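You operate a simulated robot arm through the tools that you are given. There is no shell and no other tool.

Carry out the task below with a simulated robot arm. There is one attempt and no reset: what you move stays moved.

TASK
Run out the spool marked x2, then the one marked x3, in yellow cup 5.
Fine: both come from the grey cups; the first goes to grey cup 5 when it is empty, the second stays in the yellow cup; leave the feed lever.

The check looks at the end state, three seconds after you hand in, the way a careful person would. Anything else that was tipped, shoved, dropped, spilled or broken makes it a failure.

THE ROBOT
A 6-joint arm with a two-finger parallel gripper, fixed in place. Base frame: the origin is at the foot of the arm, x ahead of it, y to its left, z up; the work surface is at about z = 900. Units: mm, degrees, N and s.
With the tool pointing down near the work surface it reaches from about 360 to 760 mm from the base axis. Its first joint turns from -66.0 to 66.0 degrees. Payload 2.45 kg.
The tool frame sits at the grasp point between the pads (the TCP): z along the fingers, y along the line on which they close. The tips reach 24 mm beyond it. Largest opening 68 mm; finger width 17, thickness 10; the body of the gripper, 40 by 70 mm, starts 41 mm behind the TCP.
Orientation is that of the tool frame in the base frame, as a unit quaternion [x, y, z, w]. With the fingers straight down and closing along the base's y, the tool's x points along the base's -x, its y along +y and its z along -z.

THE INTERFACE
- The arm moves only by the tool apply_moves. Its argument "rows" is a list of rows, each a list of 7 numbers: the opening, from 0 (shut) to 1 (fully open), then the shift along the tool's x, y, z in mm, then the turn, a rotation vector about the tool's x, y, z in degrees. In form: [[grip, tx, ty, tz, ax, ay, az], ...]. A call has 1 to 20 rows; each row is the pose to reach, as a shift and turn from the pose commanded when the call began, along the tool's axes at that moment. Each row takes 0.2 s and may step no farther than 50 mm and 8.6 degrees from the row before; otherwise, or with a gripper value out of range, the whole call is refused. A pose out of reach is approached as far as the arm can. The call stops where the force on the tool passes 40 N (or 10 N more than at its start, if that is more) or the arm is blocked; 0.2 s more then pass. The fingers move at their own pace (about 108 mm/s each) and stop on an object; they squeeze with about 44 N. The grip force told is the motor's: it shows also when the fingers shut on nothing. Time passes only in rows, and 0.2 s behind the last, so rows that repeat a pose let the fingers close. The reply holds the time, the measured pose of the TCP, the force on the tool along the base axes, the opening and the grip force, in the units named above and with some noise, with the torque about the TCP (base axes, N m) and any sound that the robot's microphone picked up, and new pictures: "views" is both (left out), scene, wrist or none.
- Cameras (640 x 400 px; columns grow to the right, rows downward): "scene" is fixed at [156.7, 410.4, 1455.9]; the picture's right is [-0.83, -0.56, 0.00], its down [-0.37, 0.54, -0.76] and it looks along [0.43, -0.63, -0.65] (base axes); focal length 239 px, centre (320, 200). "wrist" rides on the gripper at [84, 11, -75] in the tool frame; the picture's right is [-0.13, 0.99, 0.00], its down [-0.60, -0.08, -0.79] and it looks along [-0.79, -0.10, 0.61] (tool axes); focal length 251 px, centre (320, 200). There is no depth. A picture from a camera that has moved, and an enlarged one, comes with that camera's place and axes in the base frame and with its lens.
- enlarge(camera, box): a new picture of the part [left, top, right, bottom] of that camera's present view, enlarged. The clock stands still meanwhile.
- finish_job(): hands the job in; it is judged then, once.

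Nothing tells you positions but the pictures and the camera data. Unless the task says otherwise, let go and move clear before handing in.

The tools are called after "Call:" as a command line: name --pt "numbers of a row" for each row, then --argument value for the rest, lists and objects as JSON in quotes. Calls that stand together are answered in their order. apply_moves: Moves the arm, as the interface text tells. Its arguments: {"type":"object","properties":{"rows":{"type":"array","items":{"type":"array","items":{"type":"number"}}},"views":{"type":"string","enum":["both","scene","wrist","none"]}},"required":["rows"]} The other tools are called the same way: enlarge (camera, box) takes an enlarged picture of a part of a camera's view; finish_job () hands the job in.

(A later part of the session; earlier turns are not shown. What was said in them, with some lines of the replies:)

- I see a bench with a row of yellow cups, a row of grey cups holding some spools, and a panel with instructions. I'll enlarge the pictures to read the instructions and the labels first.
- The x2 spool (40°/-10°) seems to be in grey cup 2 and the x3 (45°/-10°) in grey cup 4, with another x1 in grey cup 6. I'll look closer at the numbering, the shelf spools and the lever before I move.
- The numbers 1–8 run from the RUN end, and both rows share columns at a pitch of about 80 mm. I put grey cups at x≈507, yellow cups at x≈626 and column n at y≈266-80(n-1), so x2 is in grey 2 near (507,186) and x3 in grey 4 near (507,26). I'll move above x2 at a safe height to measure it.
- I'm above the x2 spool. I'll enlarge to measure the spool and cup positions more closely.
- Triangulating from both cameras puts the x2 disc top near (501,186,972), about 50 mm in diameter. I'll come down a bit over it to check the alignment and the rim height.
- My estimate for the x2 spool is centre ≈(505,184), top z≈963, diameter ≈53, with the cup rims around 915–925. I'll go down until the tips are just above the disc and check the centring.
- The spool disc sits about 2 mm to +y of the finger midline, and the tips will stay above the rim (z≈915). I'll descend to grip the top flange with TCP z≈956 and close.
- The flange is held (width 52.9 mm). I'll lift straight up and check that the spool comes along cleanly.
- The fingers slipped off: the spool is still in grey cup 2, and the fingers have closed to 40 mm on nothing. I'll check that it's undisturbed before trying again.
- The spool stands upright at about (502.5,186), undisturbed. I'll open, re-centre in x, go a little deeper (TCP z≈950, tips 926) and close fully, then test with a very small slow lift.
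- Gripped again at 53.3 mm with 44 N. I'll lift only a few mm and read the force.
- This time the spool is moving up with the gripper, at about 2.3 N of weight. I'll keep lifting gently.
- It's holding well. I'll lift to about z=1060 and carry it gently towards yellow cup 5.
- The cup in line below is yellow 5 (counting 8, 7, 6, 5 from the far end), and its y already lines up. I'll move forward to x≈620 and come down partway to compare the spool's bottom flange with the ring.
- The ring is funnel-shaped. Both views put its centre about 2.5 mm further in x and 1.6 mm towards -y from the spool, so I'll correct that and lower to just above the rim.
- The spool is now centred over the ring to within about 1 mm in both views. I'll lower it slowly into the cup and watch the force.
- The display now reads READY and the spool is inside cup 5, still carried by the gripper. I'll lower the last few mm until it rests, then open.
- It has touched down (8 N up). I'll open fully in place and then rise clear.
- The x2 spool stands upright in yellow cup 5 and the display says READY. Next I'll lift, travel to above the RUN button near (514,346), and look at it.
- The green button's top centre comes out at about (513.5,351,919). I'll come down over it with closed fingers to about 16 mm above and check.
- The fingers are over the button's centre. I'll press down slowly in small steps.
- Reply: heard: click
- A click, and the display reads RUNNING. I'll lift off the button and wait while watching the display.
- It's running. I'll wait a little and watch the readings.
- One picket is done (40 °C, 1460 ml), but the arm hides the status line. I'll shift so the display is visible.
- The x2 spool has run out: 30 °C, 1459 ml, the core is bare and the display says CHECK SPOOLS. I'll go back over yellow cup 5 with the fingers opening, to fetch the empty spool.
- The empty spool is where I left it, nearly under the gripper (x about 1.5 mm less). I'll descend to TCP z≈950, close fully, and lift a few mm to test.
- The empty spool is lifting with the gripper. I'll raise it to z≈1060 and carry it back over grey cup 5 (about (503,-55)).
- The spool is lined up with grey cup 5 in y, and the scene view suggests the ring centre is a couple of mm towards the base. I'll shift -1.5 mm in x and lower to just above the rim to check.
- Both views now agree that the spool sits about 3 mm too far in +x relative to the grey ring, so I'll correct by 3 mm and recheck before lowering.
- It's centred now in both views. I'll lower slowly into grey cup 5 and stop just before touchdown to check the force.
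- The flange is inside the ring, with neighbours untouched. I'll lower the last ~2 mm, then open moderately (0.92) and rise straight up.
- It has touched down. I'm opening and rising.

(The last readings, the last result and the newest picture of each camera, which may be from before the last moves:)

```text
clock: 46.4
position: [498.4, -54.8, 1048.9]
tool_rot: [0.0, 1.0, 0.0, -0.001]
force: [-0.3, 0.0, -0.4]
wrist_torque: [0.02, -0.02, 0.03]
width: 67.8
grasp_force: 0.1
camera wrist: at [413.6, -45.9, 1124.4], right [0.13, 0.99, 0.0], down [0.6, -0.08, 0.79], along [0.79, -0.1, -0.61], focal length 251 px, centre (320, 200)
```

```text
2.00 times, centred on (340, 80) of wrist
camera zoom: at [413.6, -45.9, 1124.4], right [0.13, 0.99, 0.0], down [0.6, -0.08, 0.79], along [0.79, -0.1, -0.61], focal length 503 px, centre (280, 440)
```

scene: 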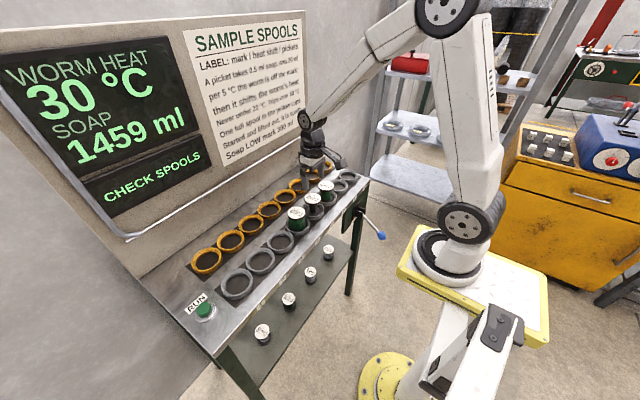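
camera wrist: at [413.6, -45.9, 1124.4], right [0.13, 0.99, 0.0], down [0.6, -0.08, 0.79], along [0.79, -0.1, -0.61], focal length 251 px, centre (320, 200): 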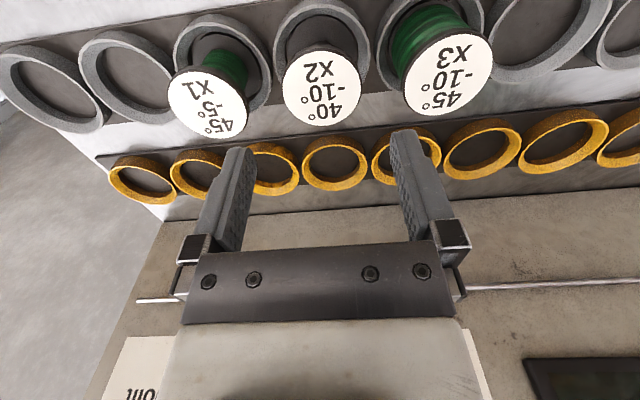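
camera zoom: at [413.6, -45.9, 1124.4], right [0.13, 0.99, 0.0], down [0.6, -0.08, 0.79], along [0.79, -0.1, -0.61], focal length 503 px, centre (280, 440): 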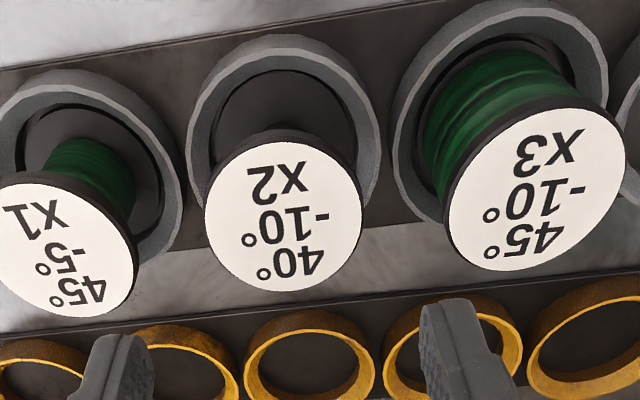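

The empty x2 spool stands upright in grey cup 5. Next is x3 in grey cup 4, so I'll move above it at about (502,26).

Call:
apply_moves --pt "1 0 25 0 0 0 0" --pt "1 -1.5 60 0 0 0 0" --pt "1 -3.5 80.7 10 0 0 0" --pt "1 -3.5 80.7 30 0 0 0" --pt "1 -3.5 80.7 39.5 0 0 0" --pt "1 -3.5 80.7 39.5 0 0 0"

Call:
enlarge --camera "wrist" --box '[220, 20, 420, 145]'

Call:
enlarge --camera "scene" --box '[260, 180, 340, 244]'

```text
clock: 47.8
position: [502.5, 26.3, 1009.9]
tool_rot: [0.0, 1.0, 0.0, 0.0]
force: [-0.3, -0.2, 0.5]
wrist_torque: [0.02, -0.01, 0.05]
width: 68.1
grasp_force: 0.1
camera wrist: at [417.4, 35.3, 1084.7], right [0.13, 0.99, 0.0], down [0.6, -0.08, 0.79], along [0.79, -0.1, -0.61], focal length 251 px, centre (320, 200)
```

scene: 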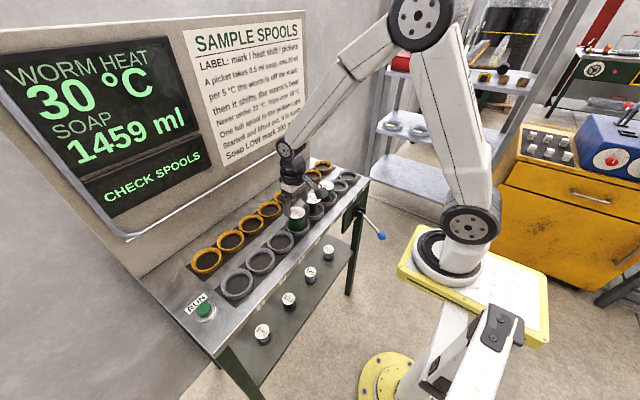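
wrist: 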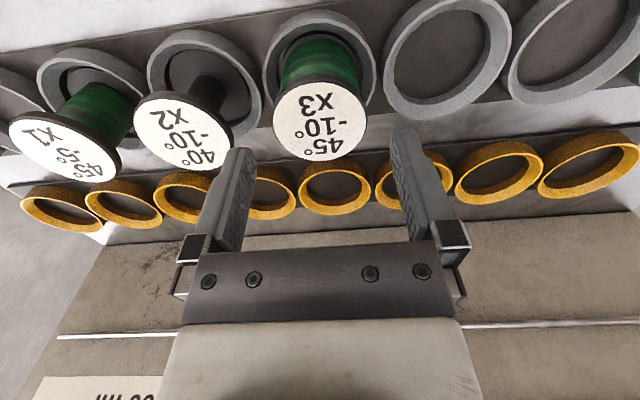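

```text
3.20 times, centred on (320, 82) of wrist
camera zoom: at [417.4, 35.3, 1084.7], right [0.13, 0.99, 0.0], down [0.6, -0.08, 0.79], along [0.79, -0.1, -0.61], focal length 805 px, centre (320, 576)
```

zoom: 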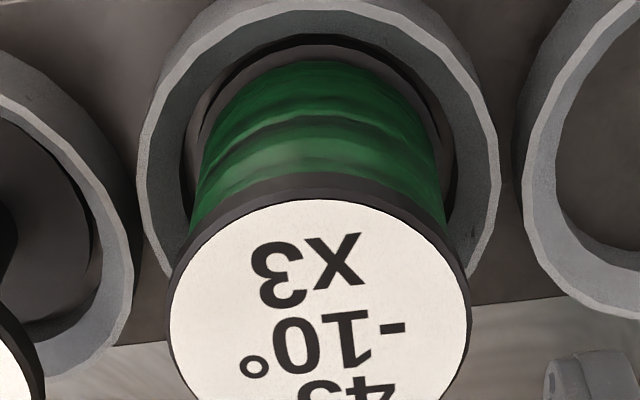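

```text
6.25 times, centred on (300, 212) of scene
camera zoom: at [156.7, 410.4, 1455.9], right [-0.83, -0.56, 0.0], down [-0.37, 0.54, -0.76], along [0.43, -0.63, -0.65], focal length 1493 px, centre (445, 125)
```

zoom: 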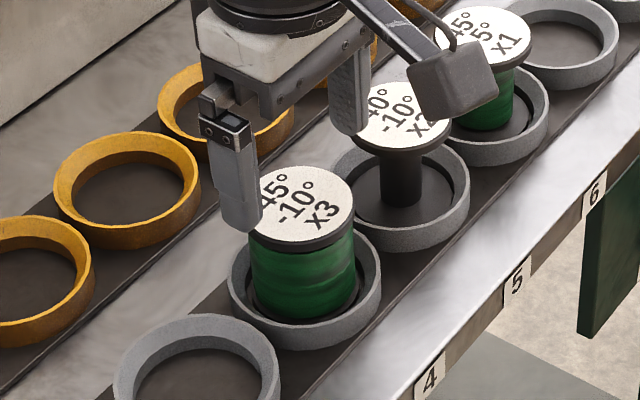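

x3 is well centred under the gripper. I'll descend to TCP z≈950, close fully, and test-lift a few mm.

Call:
apply_moves --pt "1 -1.5 -0.3 15 0 0 0" --pt "1 -1.5 -0.3 32 0 0 0" --pt "1 -1.5 -0.3 46 0 0 0" --pt "1 -1.5 -0.3 56 0 0 0" --pt "1 -1.5 -0.3 60 0 0 0" --pt "1 -1.5 -0.3 60 0 0 0" --pt "0 -1.5 -0.3 60 0 0 0" --pt "0 -1.5 -0.3 60 0 0 0" --pt "0 -1.5 -0.3 60 0 0 0" --pt "0 -1.5 -0.3 60 0 0 0" --pt "0 -1.5 -0.3 59 0 0 0" --pt "0 -1.5 -0.3 57 0 0 0" --pt "0 -1.5 -0.3 55 0 0 0" --views "wrist"

Call:
enlarge --camera "wrist" --box '[220, 50, 420, 250]'

Call:
enlarge --camera "scene" --box '[260, 180, 340, 244]'

```text
clock: 50.6
position: [502.2, 25.5, 956.7]
tool_rot: [0.0, 1.0, 0.0, 0.0]
force: [0.2, -0.1, -1.9]
wrist_torque: [0.0, 0.02, -0.02]
width: 53.4
grasp_force: 44.5
camera wrist: at [418.1, 35.1, 1030.2], right [0.13, 0.99, 0.0], down [0.6, -0.08, 0.79], along [0.79, -0.1, -0.61], focal length 251 px, centre (320, 200)
```

wrist: 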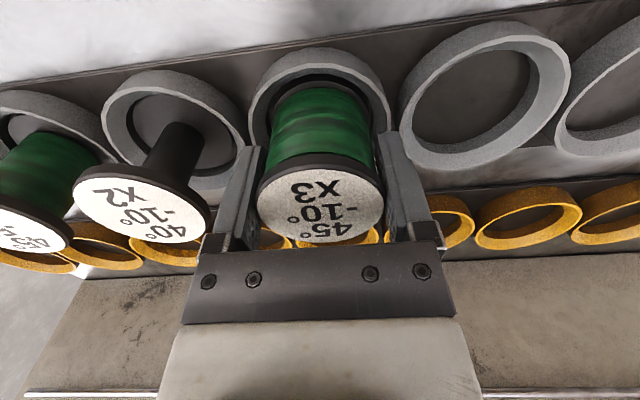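

```text
2.00 times, centred on (320, 150) of wrist
camera zoom: at [418.1, 35.1, 1030.2], right [0.13, 0.99, 0.0], down [0.6, -0.08, 0.79], along [0.79, -0.1, -0.61], focal length 503 px, centre (320, 300)
```

zoom: 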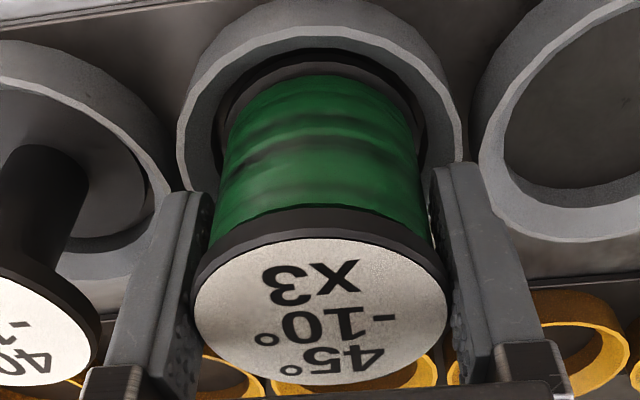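

```text
6.25 times, centred on (300, 212) of scene
camera zoom: at [156.7, 410.4, 1455.9], right [-0.83, -0.56, 0.0], down [-0.37, 0.54, -0.76], along [0.43, -0.63, -0.65], focal length 1493 px, centre (445, 125)
```

zoom: 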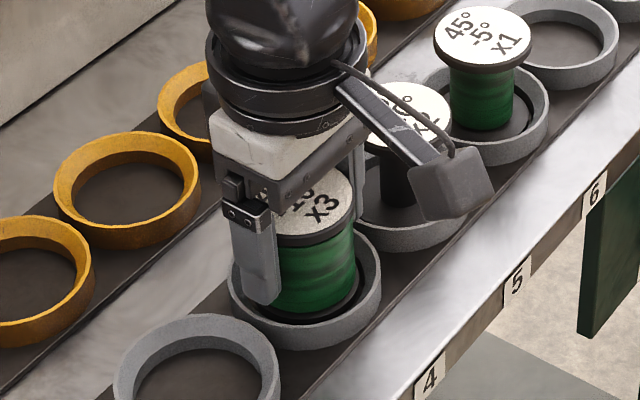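

The x3 is lifting with the gripper. I'll continue slowly up to clear the cup, then check.

Call:
apply_moves --pt "0 0 0 -5 0 0 0" --pt "0 0 0 -12 0 0 0" --pt "0 0 0 -22 0 0 0" --pt "0 0 0 -36 0 0 0" --pt "0 0 0 -54 0 0 0" --pt "0 0 0 -74 0 0 0" --pt "0 0 0 -92 0 0 0" --pt "0 0 0 -104 0 0 0" --pt "0 0 0 -104 0 0 0"

```text
clock: 52.6
position: [504.1, 24.5, 1060.3]
tool_rot: [0.0, 1.0, 0.0, 0.0]
force: [0.2, -0.2, -2.6]
wrist_torque: [0.01, 0.01, 0.0]
width: 53.4
grasp_force: 44.1
camera wrist: at [419.0, 34.8, 1133.9], right [0.13, 0.99, 0.0], down [0.6, -0.08, 0.79], along [0.79, -0.1, -0.61], focal length 251 px, centre (320, 200)
```

scene: 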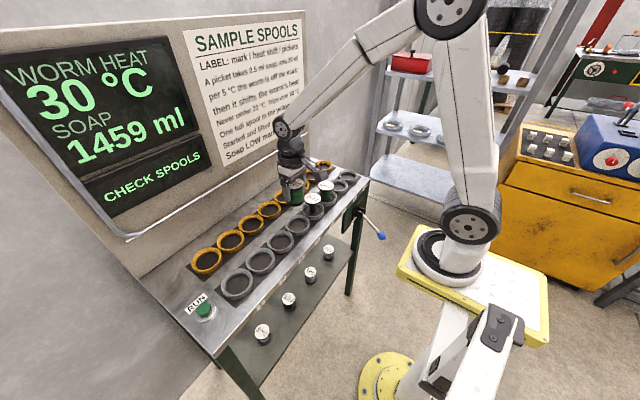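
wrist: 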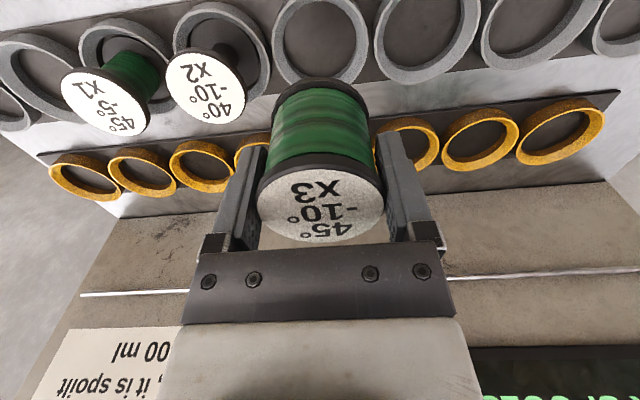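

It's holding firmly. I'll carry x3 over to yellow cup 5 and come down partway to check alignment.

Call:
apply_moves --pt "0 -8 -5 0 0 0 0" --pt "0 -25 -17 0 0 0 0" --pt "0 -47 -32 0 0 0 0" --pt "0 -70 -48 0 0 0 0" --pt "0 -92 -63 0 0 0 0" --pt "0 -108 -75 0 0 0 0" --pt "0 -116 -80 5 0 0 0" --pt "0 -117.5 -80.9 20 0 0 0" --pt "0 -117.5 -80.9 40 0 0 0" --pt "0 -117.5 -80.9 56 0 0 0" --pt "0 -117.5 -80.9 63 0 0 0" --pt "0 -117.5 -80.9 63 0 0 0"

Call:
enlarge --camera "wrist" --box '[220, 30, 420, 155]'

Call:
enlarge --camera "scene" --box '[250, 170, 310, 218]'

```text
clock: 55.2
position: [621.3, -55.7, 997.7]
tool_rot: [0.0, 1.0, 0.0, 0.0]
force: [-0.3, -0.4, -3.0]
wrist_torque: [0.04, -0.04, 0.03]
width: 53.5
grasp_force: 43.7
camera wrist: at [536.2, -46.6, 1071.3], right [0.13, 0.99, 0.0], down [0.6, -0.08, 0.79], along [0.79, -0.1, -0.61], focal length 251 px, centre (320, 200)
```

scene: 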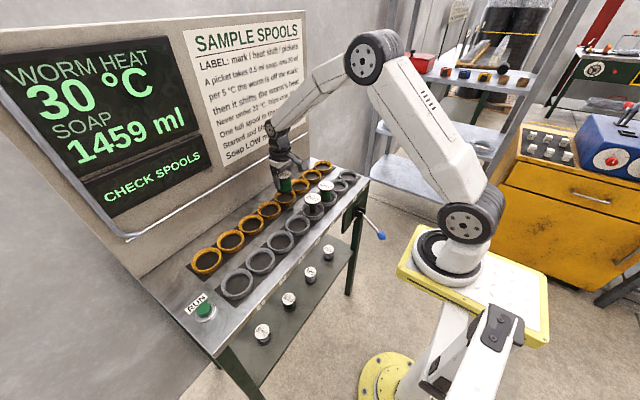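
wrist: 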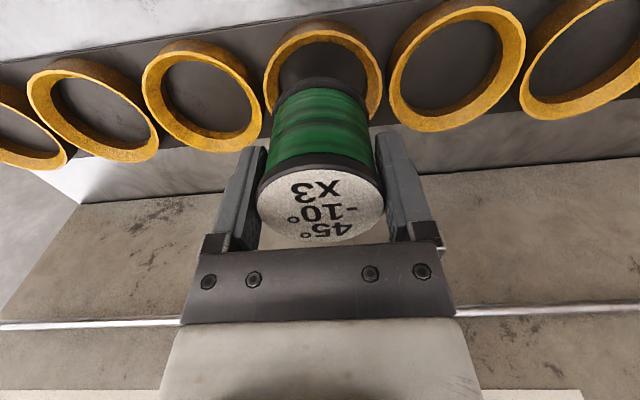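

```text
3.20 times, centred on (320, 92) of wrist
camera zoom: at [536.2, -46.6, 1071.3], right [0.13, 0.99, 0.0], down [0.6, -0.08, 0.79], along [0.79, -0.1, -0.61], focal length 805 px, centre (320, 544)
```

zoom: 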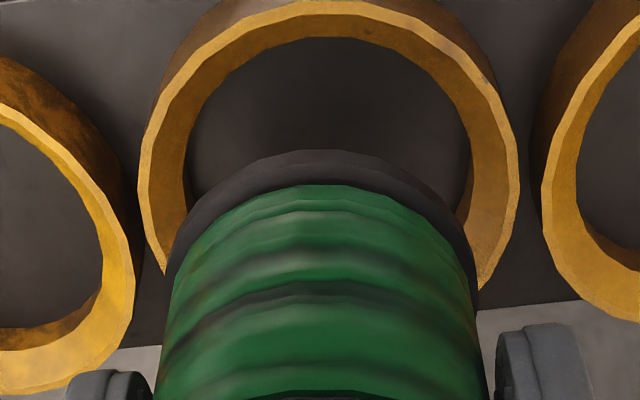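

```text
8.33 times, centred on (280, 194) of scene
camera zoom: at [156.8, 410.4, 1455.9], right [-0.83, -0.56, 0.0], down [-0.37, 0.54, -0.76], along [0.43, -0.63, -0.65], focal length 1990 px, centre (653, 250)
```

zoom: 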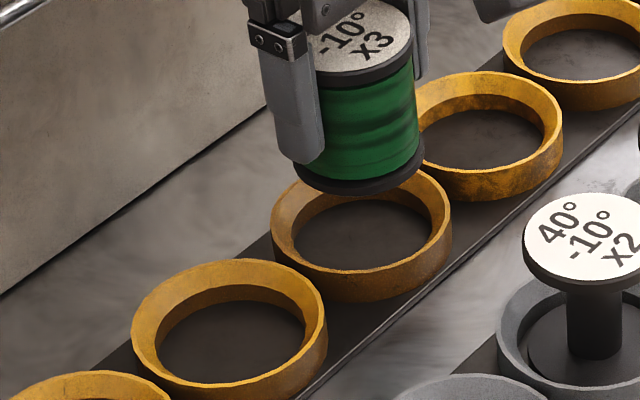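

The ring centre is about 1.8 mm further in +x and 0.8 mm towards +y from the spool. I'll correct that and lower to just above the rim.

Call:
apply_moves --pt "0 -0.9 0.4 6 0 0 0" --pt "0 -1.8 0.8 15 0 0 0" --pt "0 -1.8 0.8 22 0 0 0" --pt "0 -1.8 0.8 22 0 0 0" --views "wrist"

Call:
enlarge --camera "wrist" --box '[220, 30, 420, 155]'

Call:
enlarge --camera "scene" --box '[250, 170, 310, 218]'

```text
clock: 56.2
position: [621.1, -53.9, 973.9]
tool_rot: [0.001, 1.0, -0.001, 0.0]
force: [-0.2, 0.0, -3.1]
wrist_torque: [0.01, -0.05, 0.01]
width: 53.3
grasp_force: 44.0
camera wrist: at [537.0, -44.6, 1049.4], right [0.13, 0.99, 0.0], down [0.6, -0.08, 0.79], along [0.79, -0.1, -0.61], focal length 251 px, centre (320, 200)
```

wrist: 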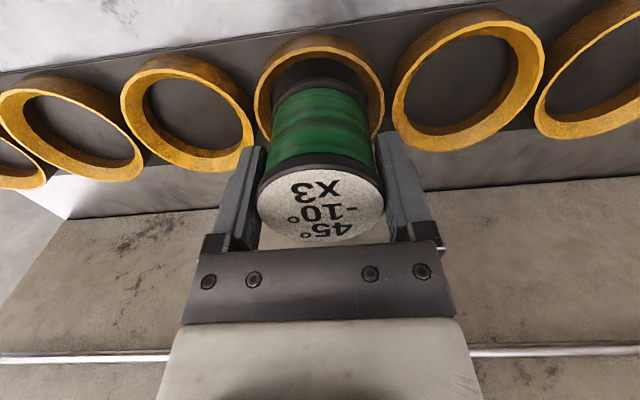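

```text
3.20 times, centred on (320, 92) of wrist
camera zoom: at [537.0, -44.6, 1049.4], right [0.13, 0.99, 0.0], down [0.6, -0.08, 0.79], along [0.79, -0.1, -0.61], focal length 805 px, centre (320, 544)
```

zoom: 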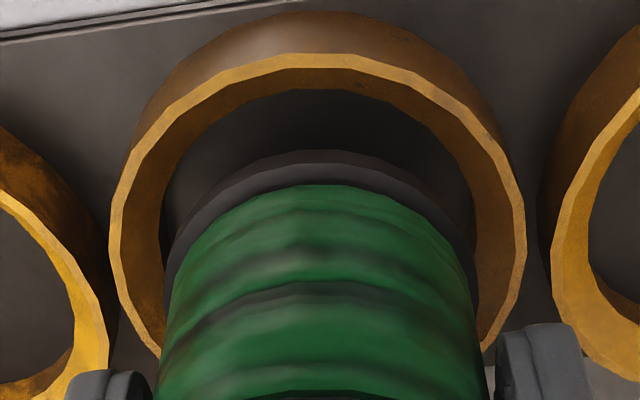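

```text
8.33 times, centred on (280, 194) of scene
camera zoom: at [156.8, 410.4, 1455.9], right [-0.83, -0.56, 0.0], down [-0.37, 0.54, -0.76], along [0.43, -0.63, -0.65], focal length 1990 px, centre (653, 250)
```

zoom: 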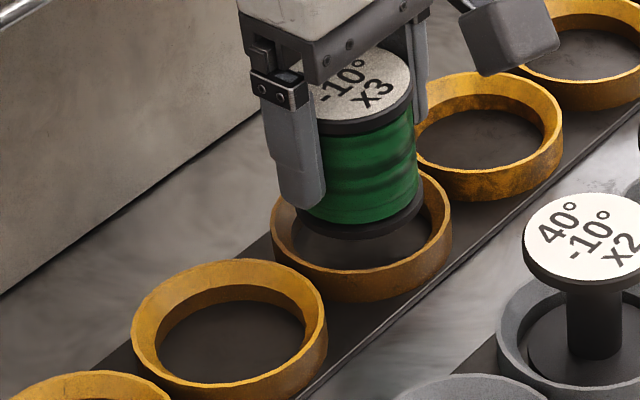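

It's centred within about 1 mm in both views. I'll lower slowly into yellow cup 5.

Call:
apply_moves --pt "0 0 0 5 0 0 0" --pt "0 0 0 10 0 0 0" --pt "0 0 0 14 0 0 0" --pt "0 0 0 18 0 0 0" --pt "0 0 0 20 0 0 0" --pt "0 0 0 22 0 0 0" --pt "0 0 0 22 0 0 0"

Call:
enlarge --camera "scene" --box '[250, 170, 310, 218]'

Call:
enlarge --camera "wrist" --box '[220, 50, 420, 175]'

```text
clock: 57.8
position: [622.0, -54.4, 951.3]
tool_rot: [0.0, 1.0, 0.0, 0.0]
force: [-0.6, -0.4, -2.3]
wrist_torque: [0.03, 0.01, 0.01]
width: 53.7
grasp_force: 44.3
camera wrist: at [537.1, -44.6, 1026.4], right [0.13, 0.99, 0.0], down [0.6, -0.08, 0.79], along [0.79, -0.1, -0.61], focal length 251 px, centre (320, 200)
```

scene: 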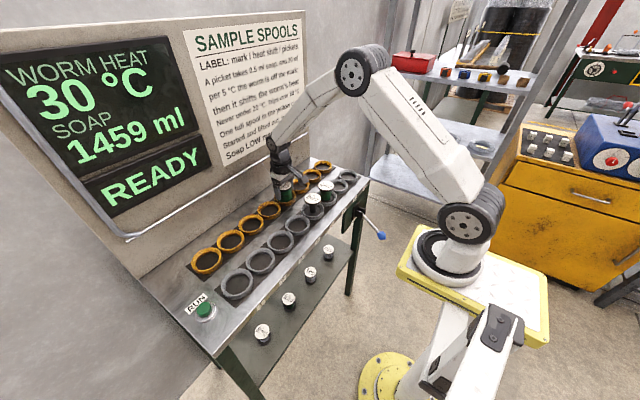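
wrist: 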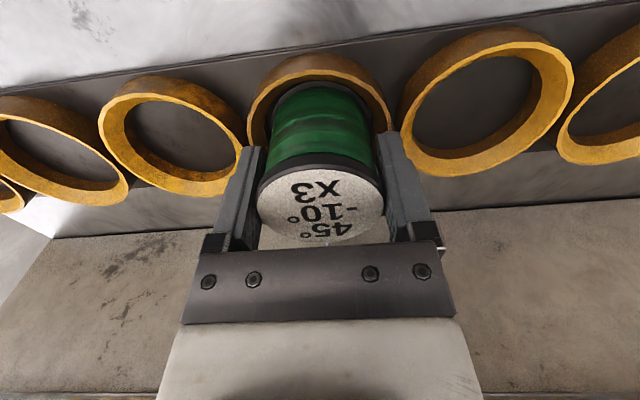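

```text
8.33 times, centred on (280, 194) of scene
camera zoom: at [156.8, 410.4, 1455.9], right [-0.83, -0.56, 0.0], down [-0.37, 0.54, -0.76], along [0.43, -0.63, -0.65], focal length 1990 px, centre (653, 250)
```

zoom: 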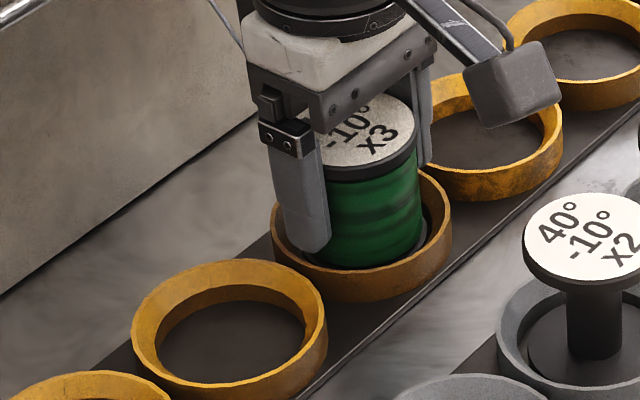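

```text
3.20 times, centred on (320, 112) of wrist
camera zoom: at [537.1, -44.6, 1026.4], right [0.13, 0.99, 0.0], down [0.6, -0.08, 0.79], along [0.79, -0.1, -0.61], focal length 805 px, centre (320, 480)
```

zoom: 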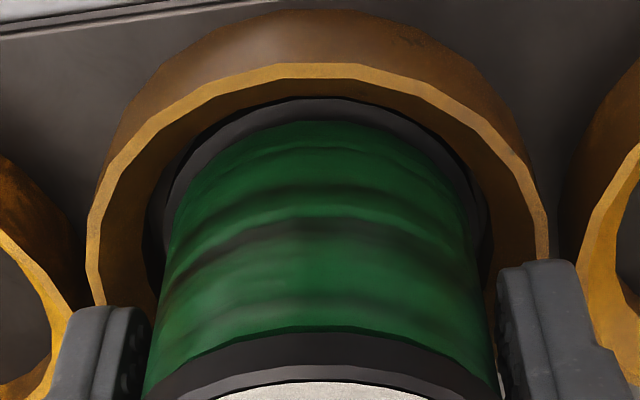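

READY again, and the x3 is inside cup 5. I'll lower the last ~2 mm to rest it, then open and rise.

Call:
apply_moves --pt "0 0 0 1 0 0 0" --pt "0 0 0 2 0 0 0" --pt "0 0 0 2 0 0 0" --views "none"

```text
clock: 58.6
position: [623.2, -54.5, 949.6]
tool_rot: [0.0, 1.0, 0.0, 0.001]
force: [-2.3, 1.1, 3.1]
wrist_torque: [0.06, 0.07, 0.0]
width: 53.4
grasp_force: 43.8
```

It's resting in the cup, so I'll open and rise clear.

Call:
apply_moves --pt "0.85 0 0 0 0 0 0" --pt "0.95 0 0 -0.5 0 0 0" --pt "0.95 0 0 -0.5 0 0 0" --pt "0.95 0 0 -8 0 0 0" --pt "0.95 0 0 -25 0 0 0" --pt "0.95 0 0 -50 0 0 0" --pt "0.95 0 0 -85 0 0 0" --pt "0.95 0 0 -120 0 0 0" --pt "0.95 0 0 -120 0 0 0"

Call:
enlarge --camera "scene" --box '[250, 160, 330, 224]'

```text
clock: 60.6
position: [621.4, -54.7, 1070.1]
tool_rot: [0.0, 1.0, -0.001, 0.0]
force: [-0.1, -0.1, -1.6]
wrist_torque: [-0.04, 0.02, 0.01]
width: 64.7
grasp_force: 0.0
camera wrist: at [536.6, -44.7, 1145.2], right [0.13, 0.99, 0.0], down [0.6, -0.08, 0.79], along [0.79, -0.1, -0.61], focal length 251 px, centre (320, 200)
```

scene: 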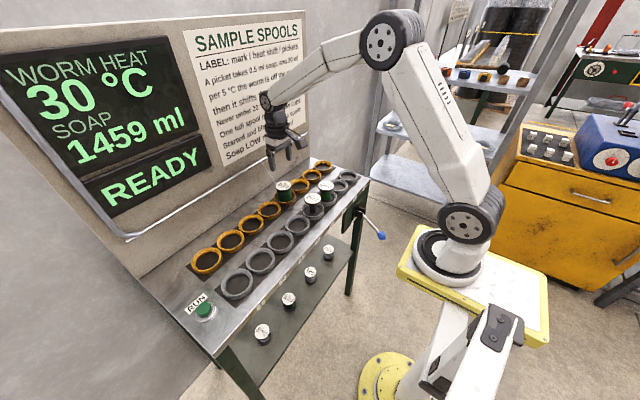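
wrist: 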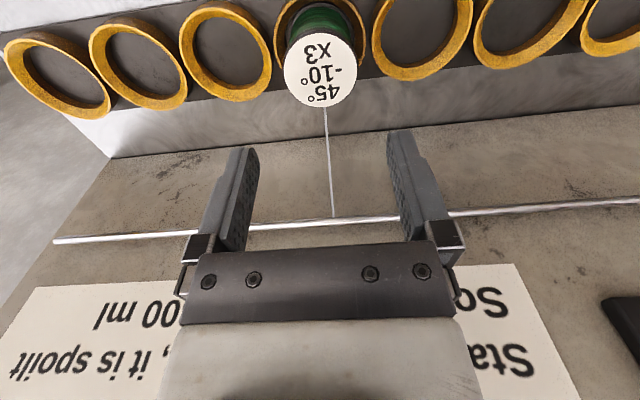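

```text
6.25 times, centred on (290, 192) of scene
camera zoom: at [156.7, 410.4, 1455.9], right [-0.83, -0.56, 0.0], down [-0.37, 0.54, -0.76], along [0.43, -0.63, -0.65], focal length 1493 px, centre (508, 250)
```

zoom: 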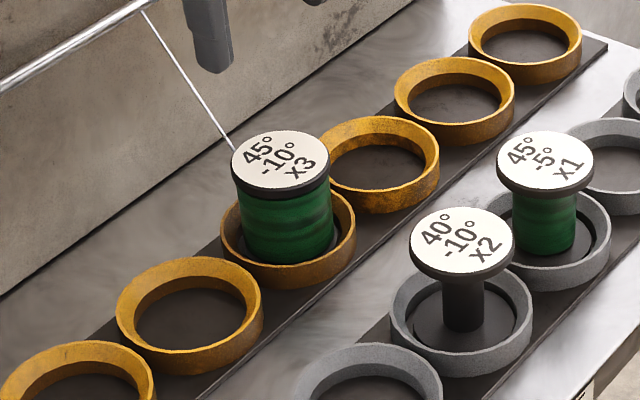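

x3 stands upright in yellow cup 5 with the thread attached, and the display reads READY. I'll go back to the RUN button and hover above it.

Call:
apply_moves --pt "0.95 4 15 -5 0 0 0" --pt "0.95 14 50 -8 0 0 0" --pt "0.95 26 93 -8 0 0 0" --pt "0.95 37 136 -8 0 0 0" --pt "0.5 49 179 -8 0 0 0" --pt "0 60 222 -8 0 0 0" --pt "0 72 265 -8 0 0 0" --pt "0 83 308 -8 0 0 0" --pt "0 95 350 -6 0 0 0" --pt "0 105 387 0 0 0 0" --pt "0 109.3 405.7 20 0 0 0" --pt "0 109.3 405.7 60 0 0 0" --pt "0 109.3 405.7 95 0 0 0" --pt "0 109.3 405.7 110 0 0 0" --pt "0 109.3 405.7 110 0 0 0"

Call:
enlarge --camera "wrist" --box '[220, 30, 420, 155]'

```text
clock: 63.8
position: [513.8, 350.6, 961.0]
tool_rot: [0.0, 1.0, -0.001, 0.0]
force: [-0.2, -0.3, 0.8]
wrist_torque: [0.04, 0.01, -0.02]
width: 0.0
grasp_force: 23.2
camera wrist: at [428.1, 361.1, 1035.7], right [0.13, 0.99, 0.0], down [0.6, -0.08, 0.79], along [0.79, -0.1, -0.61], focal length 251 px, centre (320, 200)
```

scene: 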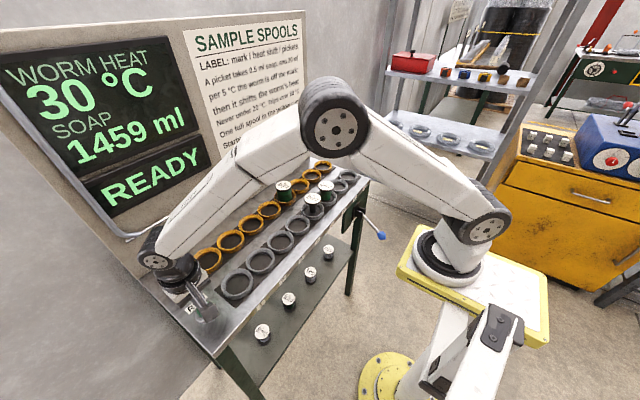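
wrist: 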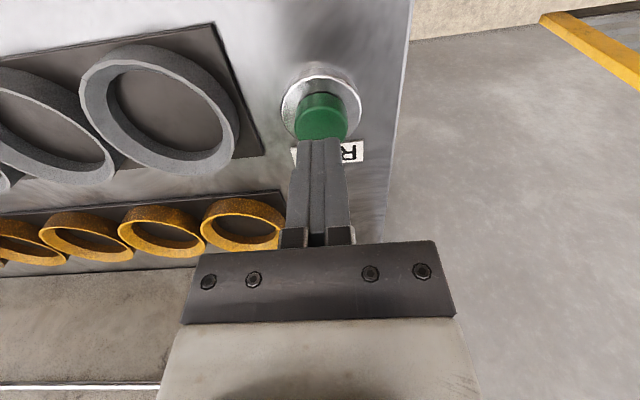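

```text
3.20 times, centred on (320, 92) of wrist
camera zoom: at [428.1, 361.1, 1035.7], right [0.13, 0.99, 0.0], down [0.6, -0.08, 0.79], along [0.79, -0.1, -0.61], focal length 805 px, centre (320, 544)
```

zoom: 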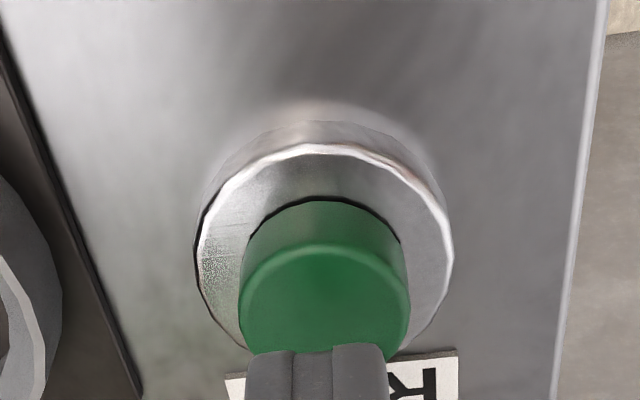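

The pose over the button matches last time, so I'll press the same way and release.

Call:
apply_moves --pt "0 0 0 8 0 0 0" --pt "0 0 0 14 0 0 0" --pt "0 0 0 17 0 0 0" --pt "0 0 0 19 0 0 0" --pt "0 0 0 21 0 0 0" --views "scene"

```text
clock: 65.0
position: [513.4, 353.0, 940.8]
tool_rot: [-0.001, 1.0, 0.0, 0.001]
force: [-2.9, -2.6, 9.3]
wrist_torque: [-0.1, 0.08, -0.03]
width: 0.0
grasp_force: 23.8
heard: click
```

scene: 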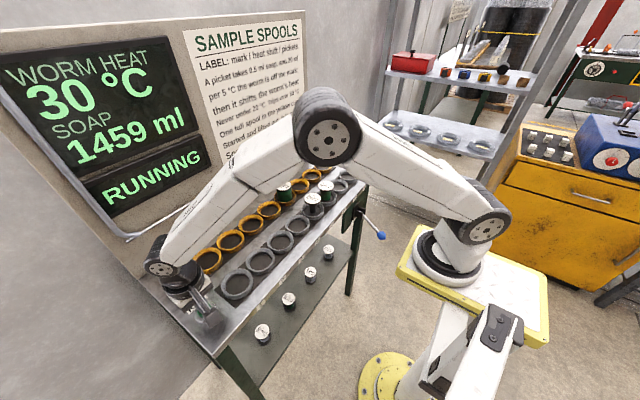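

RUNNING again. I'll lift off the button and wait, keeping the display in sight.

Call:
apply_moves --pt "0 0 0 -5 0 0 0" --pt "0 0 0 -30 0 0 0" --pt "0 0 0 -60 0 0 0" --pt "0 0 0 -60 0 0 0" --pt "0 0 0 -60 0 0 0" --pt "0 0 0 -60 0 0 0" --pt "0 0 0 -60 0 0 0" --pt "0 0 0 -60 0 0 0" --pt "0 0 0 -60 0 0 0" --pt "0 0 0 -60 0 0 0" --pt "0 0 0 -60 0 0 0" --pt "0 0 0 -60 0 0 0" --views "scene"

```text
clock: 67.6
position: [514.3, 351.3, 998.3]
tool_rot: [0.0, 1.0, 0.0, 0.001]
force: [-0.9, -0.8, 0.7]
wrist_torque: [0.01, -0.01, -0.02]
width: 0.0
grasp_force: 23.0
```

scene: 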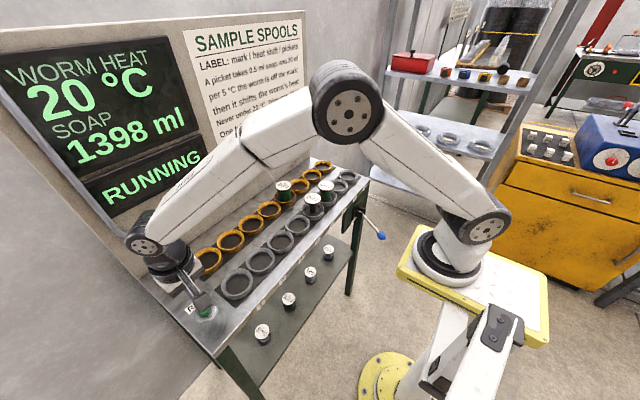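

The first picket is done (20 °C, 1398 ml) and it's still running. I'll keep waiting.

Call:
apply_moves --pt "0 0 0 0 0 0 0" --pt "0 0 0 0 0 0 0" --pt "0 0 0 0 0 0 0" --pt "0 0 0 0 0 0 0" --pt "0 0 0 0 0 0 0" --pt "0 0 0 0 0 0 0" --pt "0 0 0 0 0 0 0" --pt "0 0 0 0 0 0 0" --pt "0 0 0 0 0 0 0" --pt "0 0 0 0 0 0 0" --pt "0 0 0 0 0 0 0" --pt "0 0 0 0 0 0 0" --pt "0 0 0 0 0 0 0" --pt "0 0 0 0 0 0 0" --pt "0 0 0 0 0 0 0" --pt "0 0 0 0 0 0 0" --views "scene"

Call:
enlarge --camera "scene" --box '[250, 160, 330, 224]'

```text
clock: 71.0
position: [513.6, 351.4, 997.1]
tool_rot: [0.001, 1.0, 0.0, 0.0]
force: [-0.7, -0.3, 0.1]
wrist_torque: [0.02, -0.01, -0.03]
width: 0.0
grasp_force: 23.4
```

scene: 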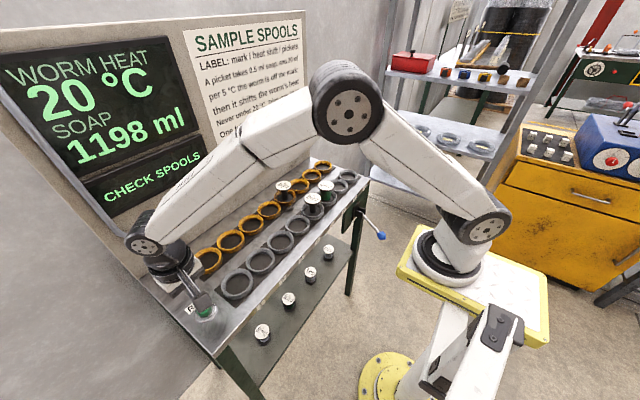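

```text
6.25 times, centred on (290, 192) of scene
camera zoom: at [156.7, 410.4, 1455.9], right [-0.83, -0.56, 0.0], down [-0.37, 0.54, -0.76], along [0.43, -0.63, -0.65], focal length 1493 px, centre (508, 250)
```

zoom: 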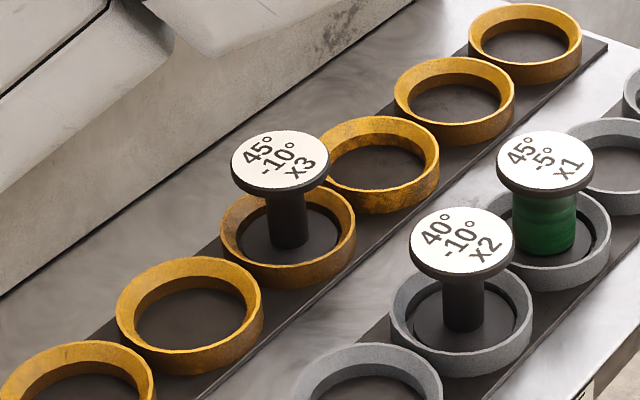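

Both spools have run out (20 °C, 1198 ml, well above LOW). The x3 stays in yellow cup 5 and the x2 is in grey cup 5. I'll raise the arm clear and take a last look.

Call:
apply_moves --pt "0 0 0 -45 0 0 0" --pt "0.3 0 -10 -90 0 0 0" --pt "0.6 4 -40 -125 0 0 0" --pt "1 8 -80 -150 0 0 0" --pt "1 12 -120 -175 0 0 0" --pt "1 16 -160 -200 0 0 0" --pt "1 20 -200 -220 0 0 0" --pt "1 24 -245 -235 0 0 0" --pt "1 25 -290 -245 0 0 0" --pt "1 25 -335 -250 0 0 0" --pt "1 25 -380 -255 0 0 0" --pt "1 25 -420 -260 0 0 0" --pt "1 25 -420 -260 0 0 0"

Call:
enlarge --camera "scene" --box '[180, 150, 400, 350]'

```text
clock: 73.8
position: [487.0, -68.8, 1258.3]
tool_rot: [0.0, 1.0, 0.0, 0.0]
force: [0.4, -0.1, -0.3]
wrist_torque: [0.02, 0.01, -0.01]
width: 68.0
grasp_force: 0.1
camera wrist: at [401.9, -58.8, 1332.8], right [0.13, 0.99, 0.0], down [0.6, -0.08, 0.79], along [0.79, -0.1, -0.61], focal length 251 px, centre (320, 200)
```

scene: 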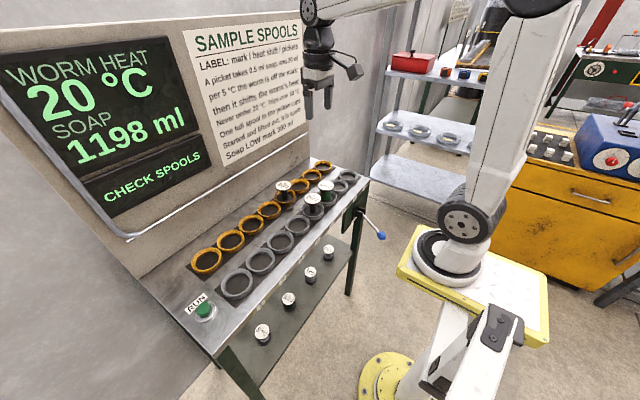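
wrist: 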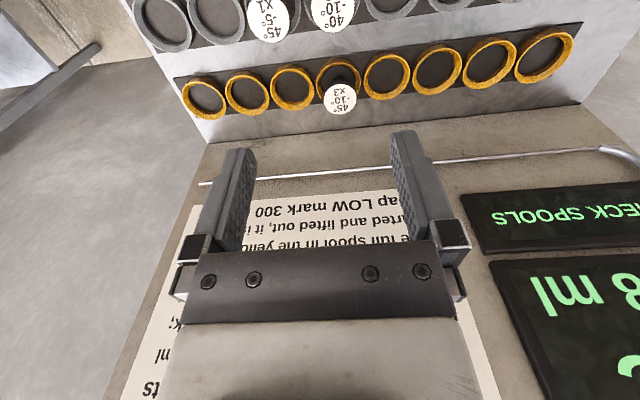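

```text
2.00 times, centred on (290, 250) of scene
camera zoom: at [156.7, 410.4, 1455.9], right [-0.83, -0.56, 0.0], down [-0.37, 0.54, -0.76], along [0.43, -0.63, -0.65], focal length 478 px, centre (380, 100)
```

zoom: 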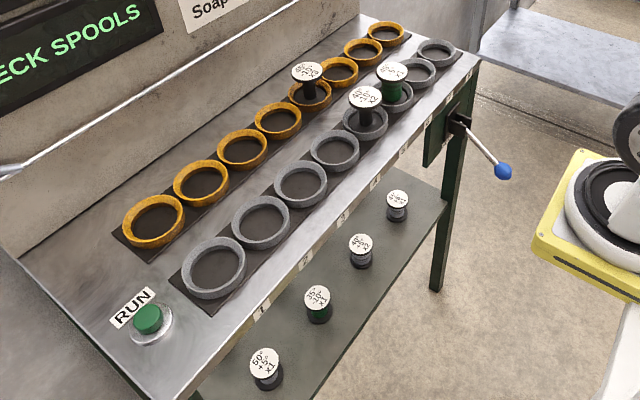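

The empty x3 is in yellow cup 5 and the empty x2 is in grey cup 5. The x1 in grey 6, the shelf spools and the feed lever are untouched, and the arm is clear. I'm handing in.

Call:
finish_job

```text
The job is handed in.
```

The job is handed in. Both spools ran out in yellow cup 5, x2 first and then x3. I don't have the check's verdict.

- **Spools:** the empty x2 (40°/-10°) now stands in grey cup 5, and the empty x3 (45°/-10°) is still in yellow cup 5.
- **Readings:** the worm went from 50 °C to 20 °C, the lowest the sign allows. Soap went from 1500 ml to 1198 ml, well above the 300 ml LOW mark.
- **Slip:** my first grip on x2 slipped off before the spool left grey cup 2. It stayed upright in its cup, and the second, deeper grip held.
- **Left alone:** I didn't touch the feed lever, the x1 spool in grey cup 6 or the spools on the shelf. They looked unchanged in the last picture, and the arm is raised clear with the fingers open.
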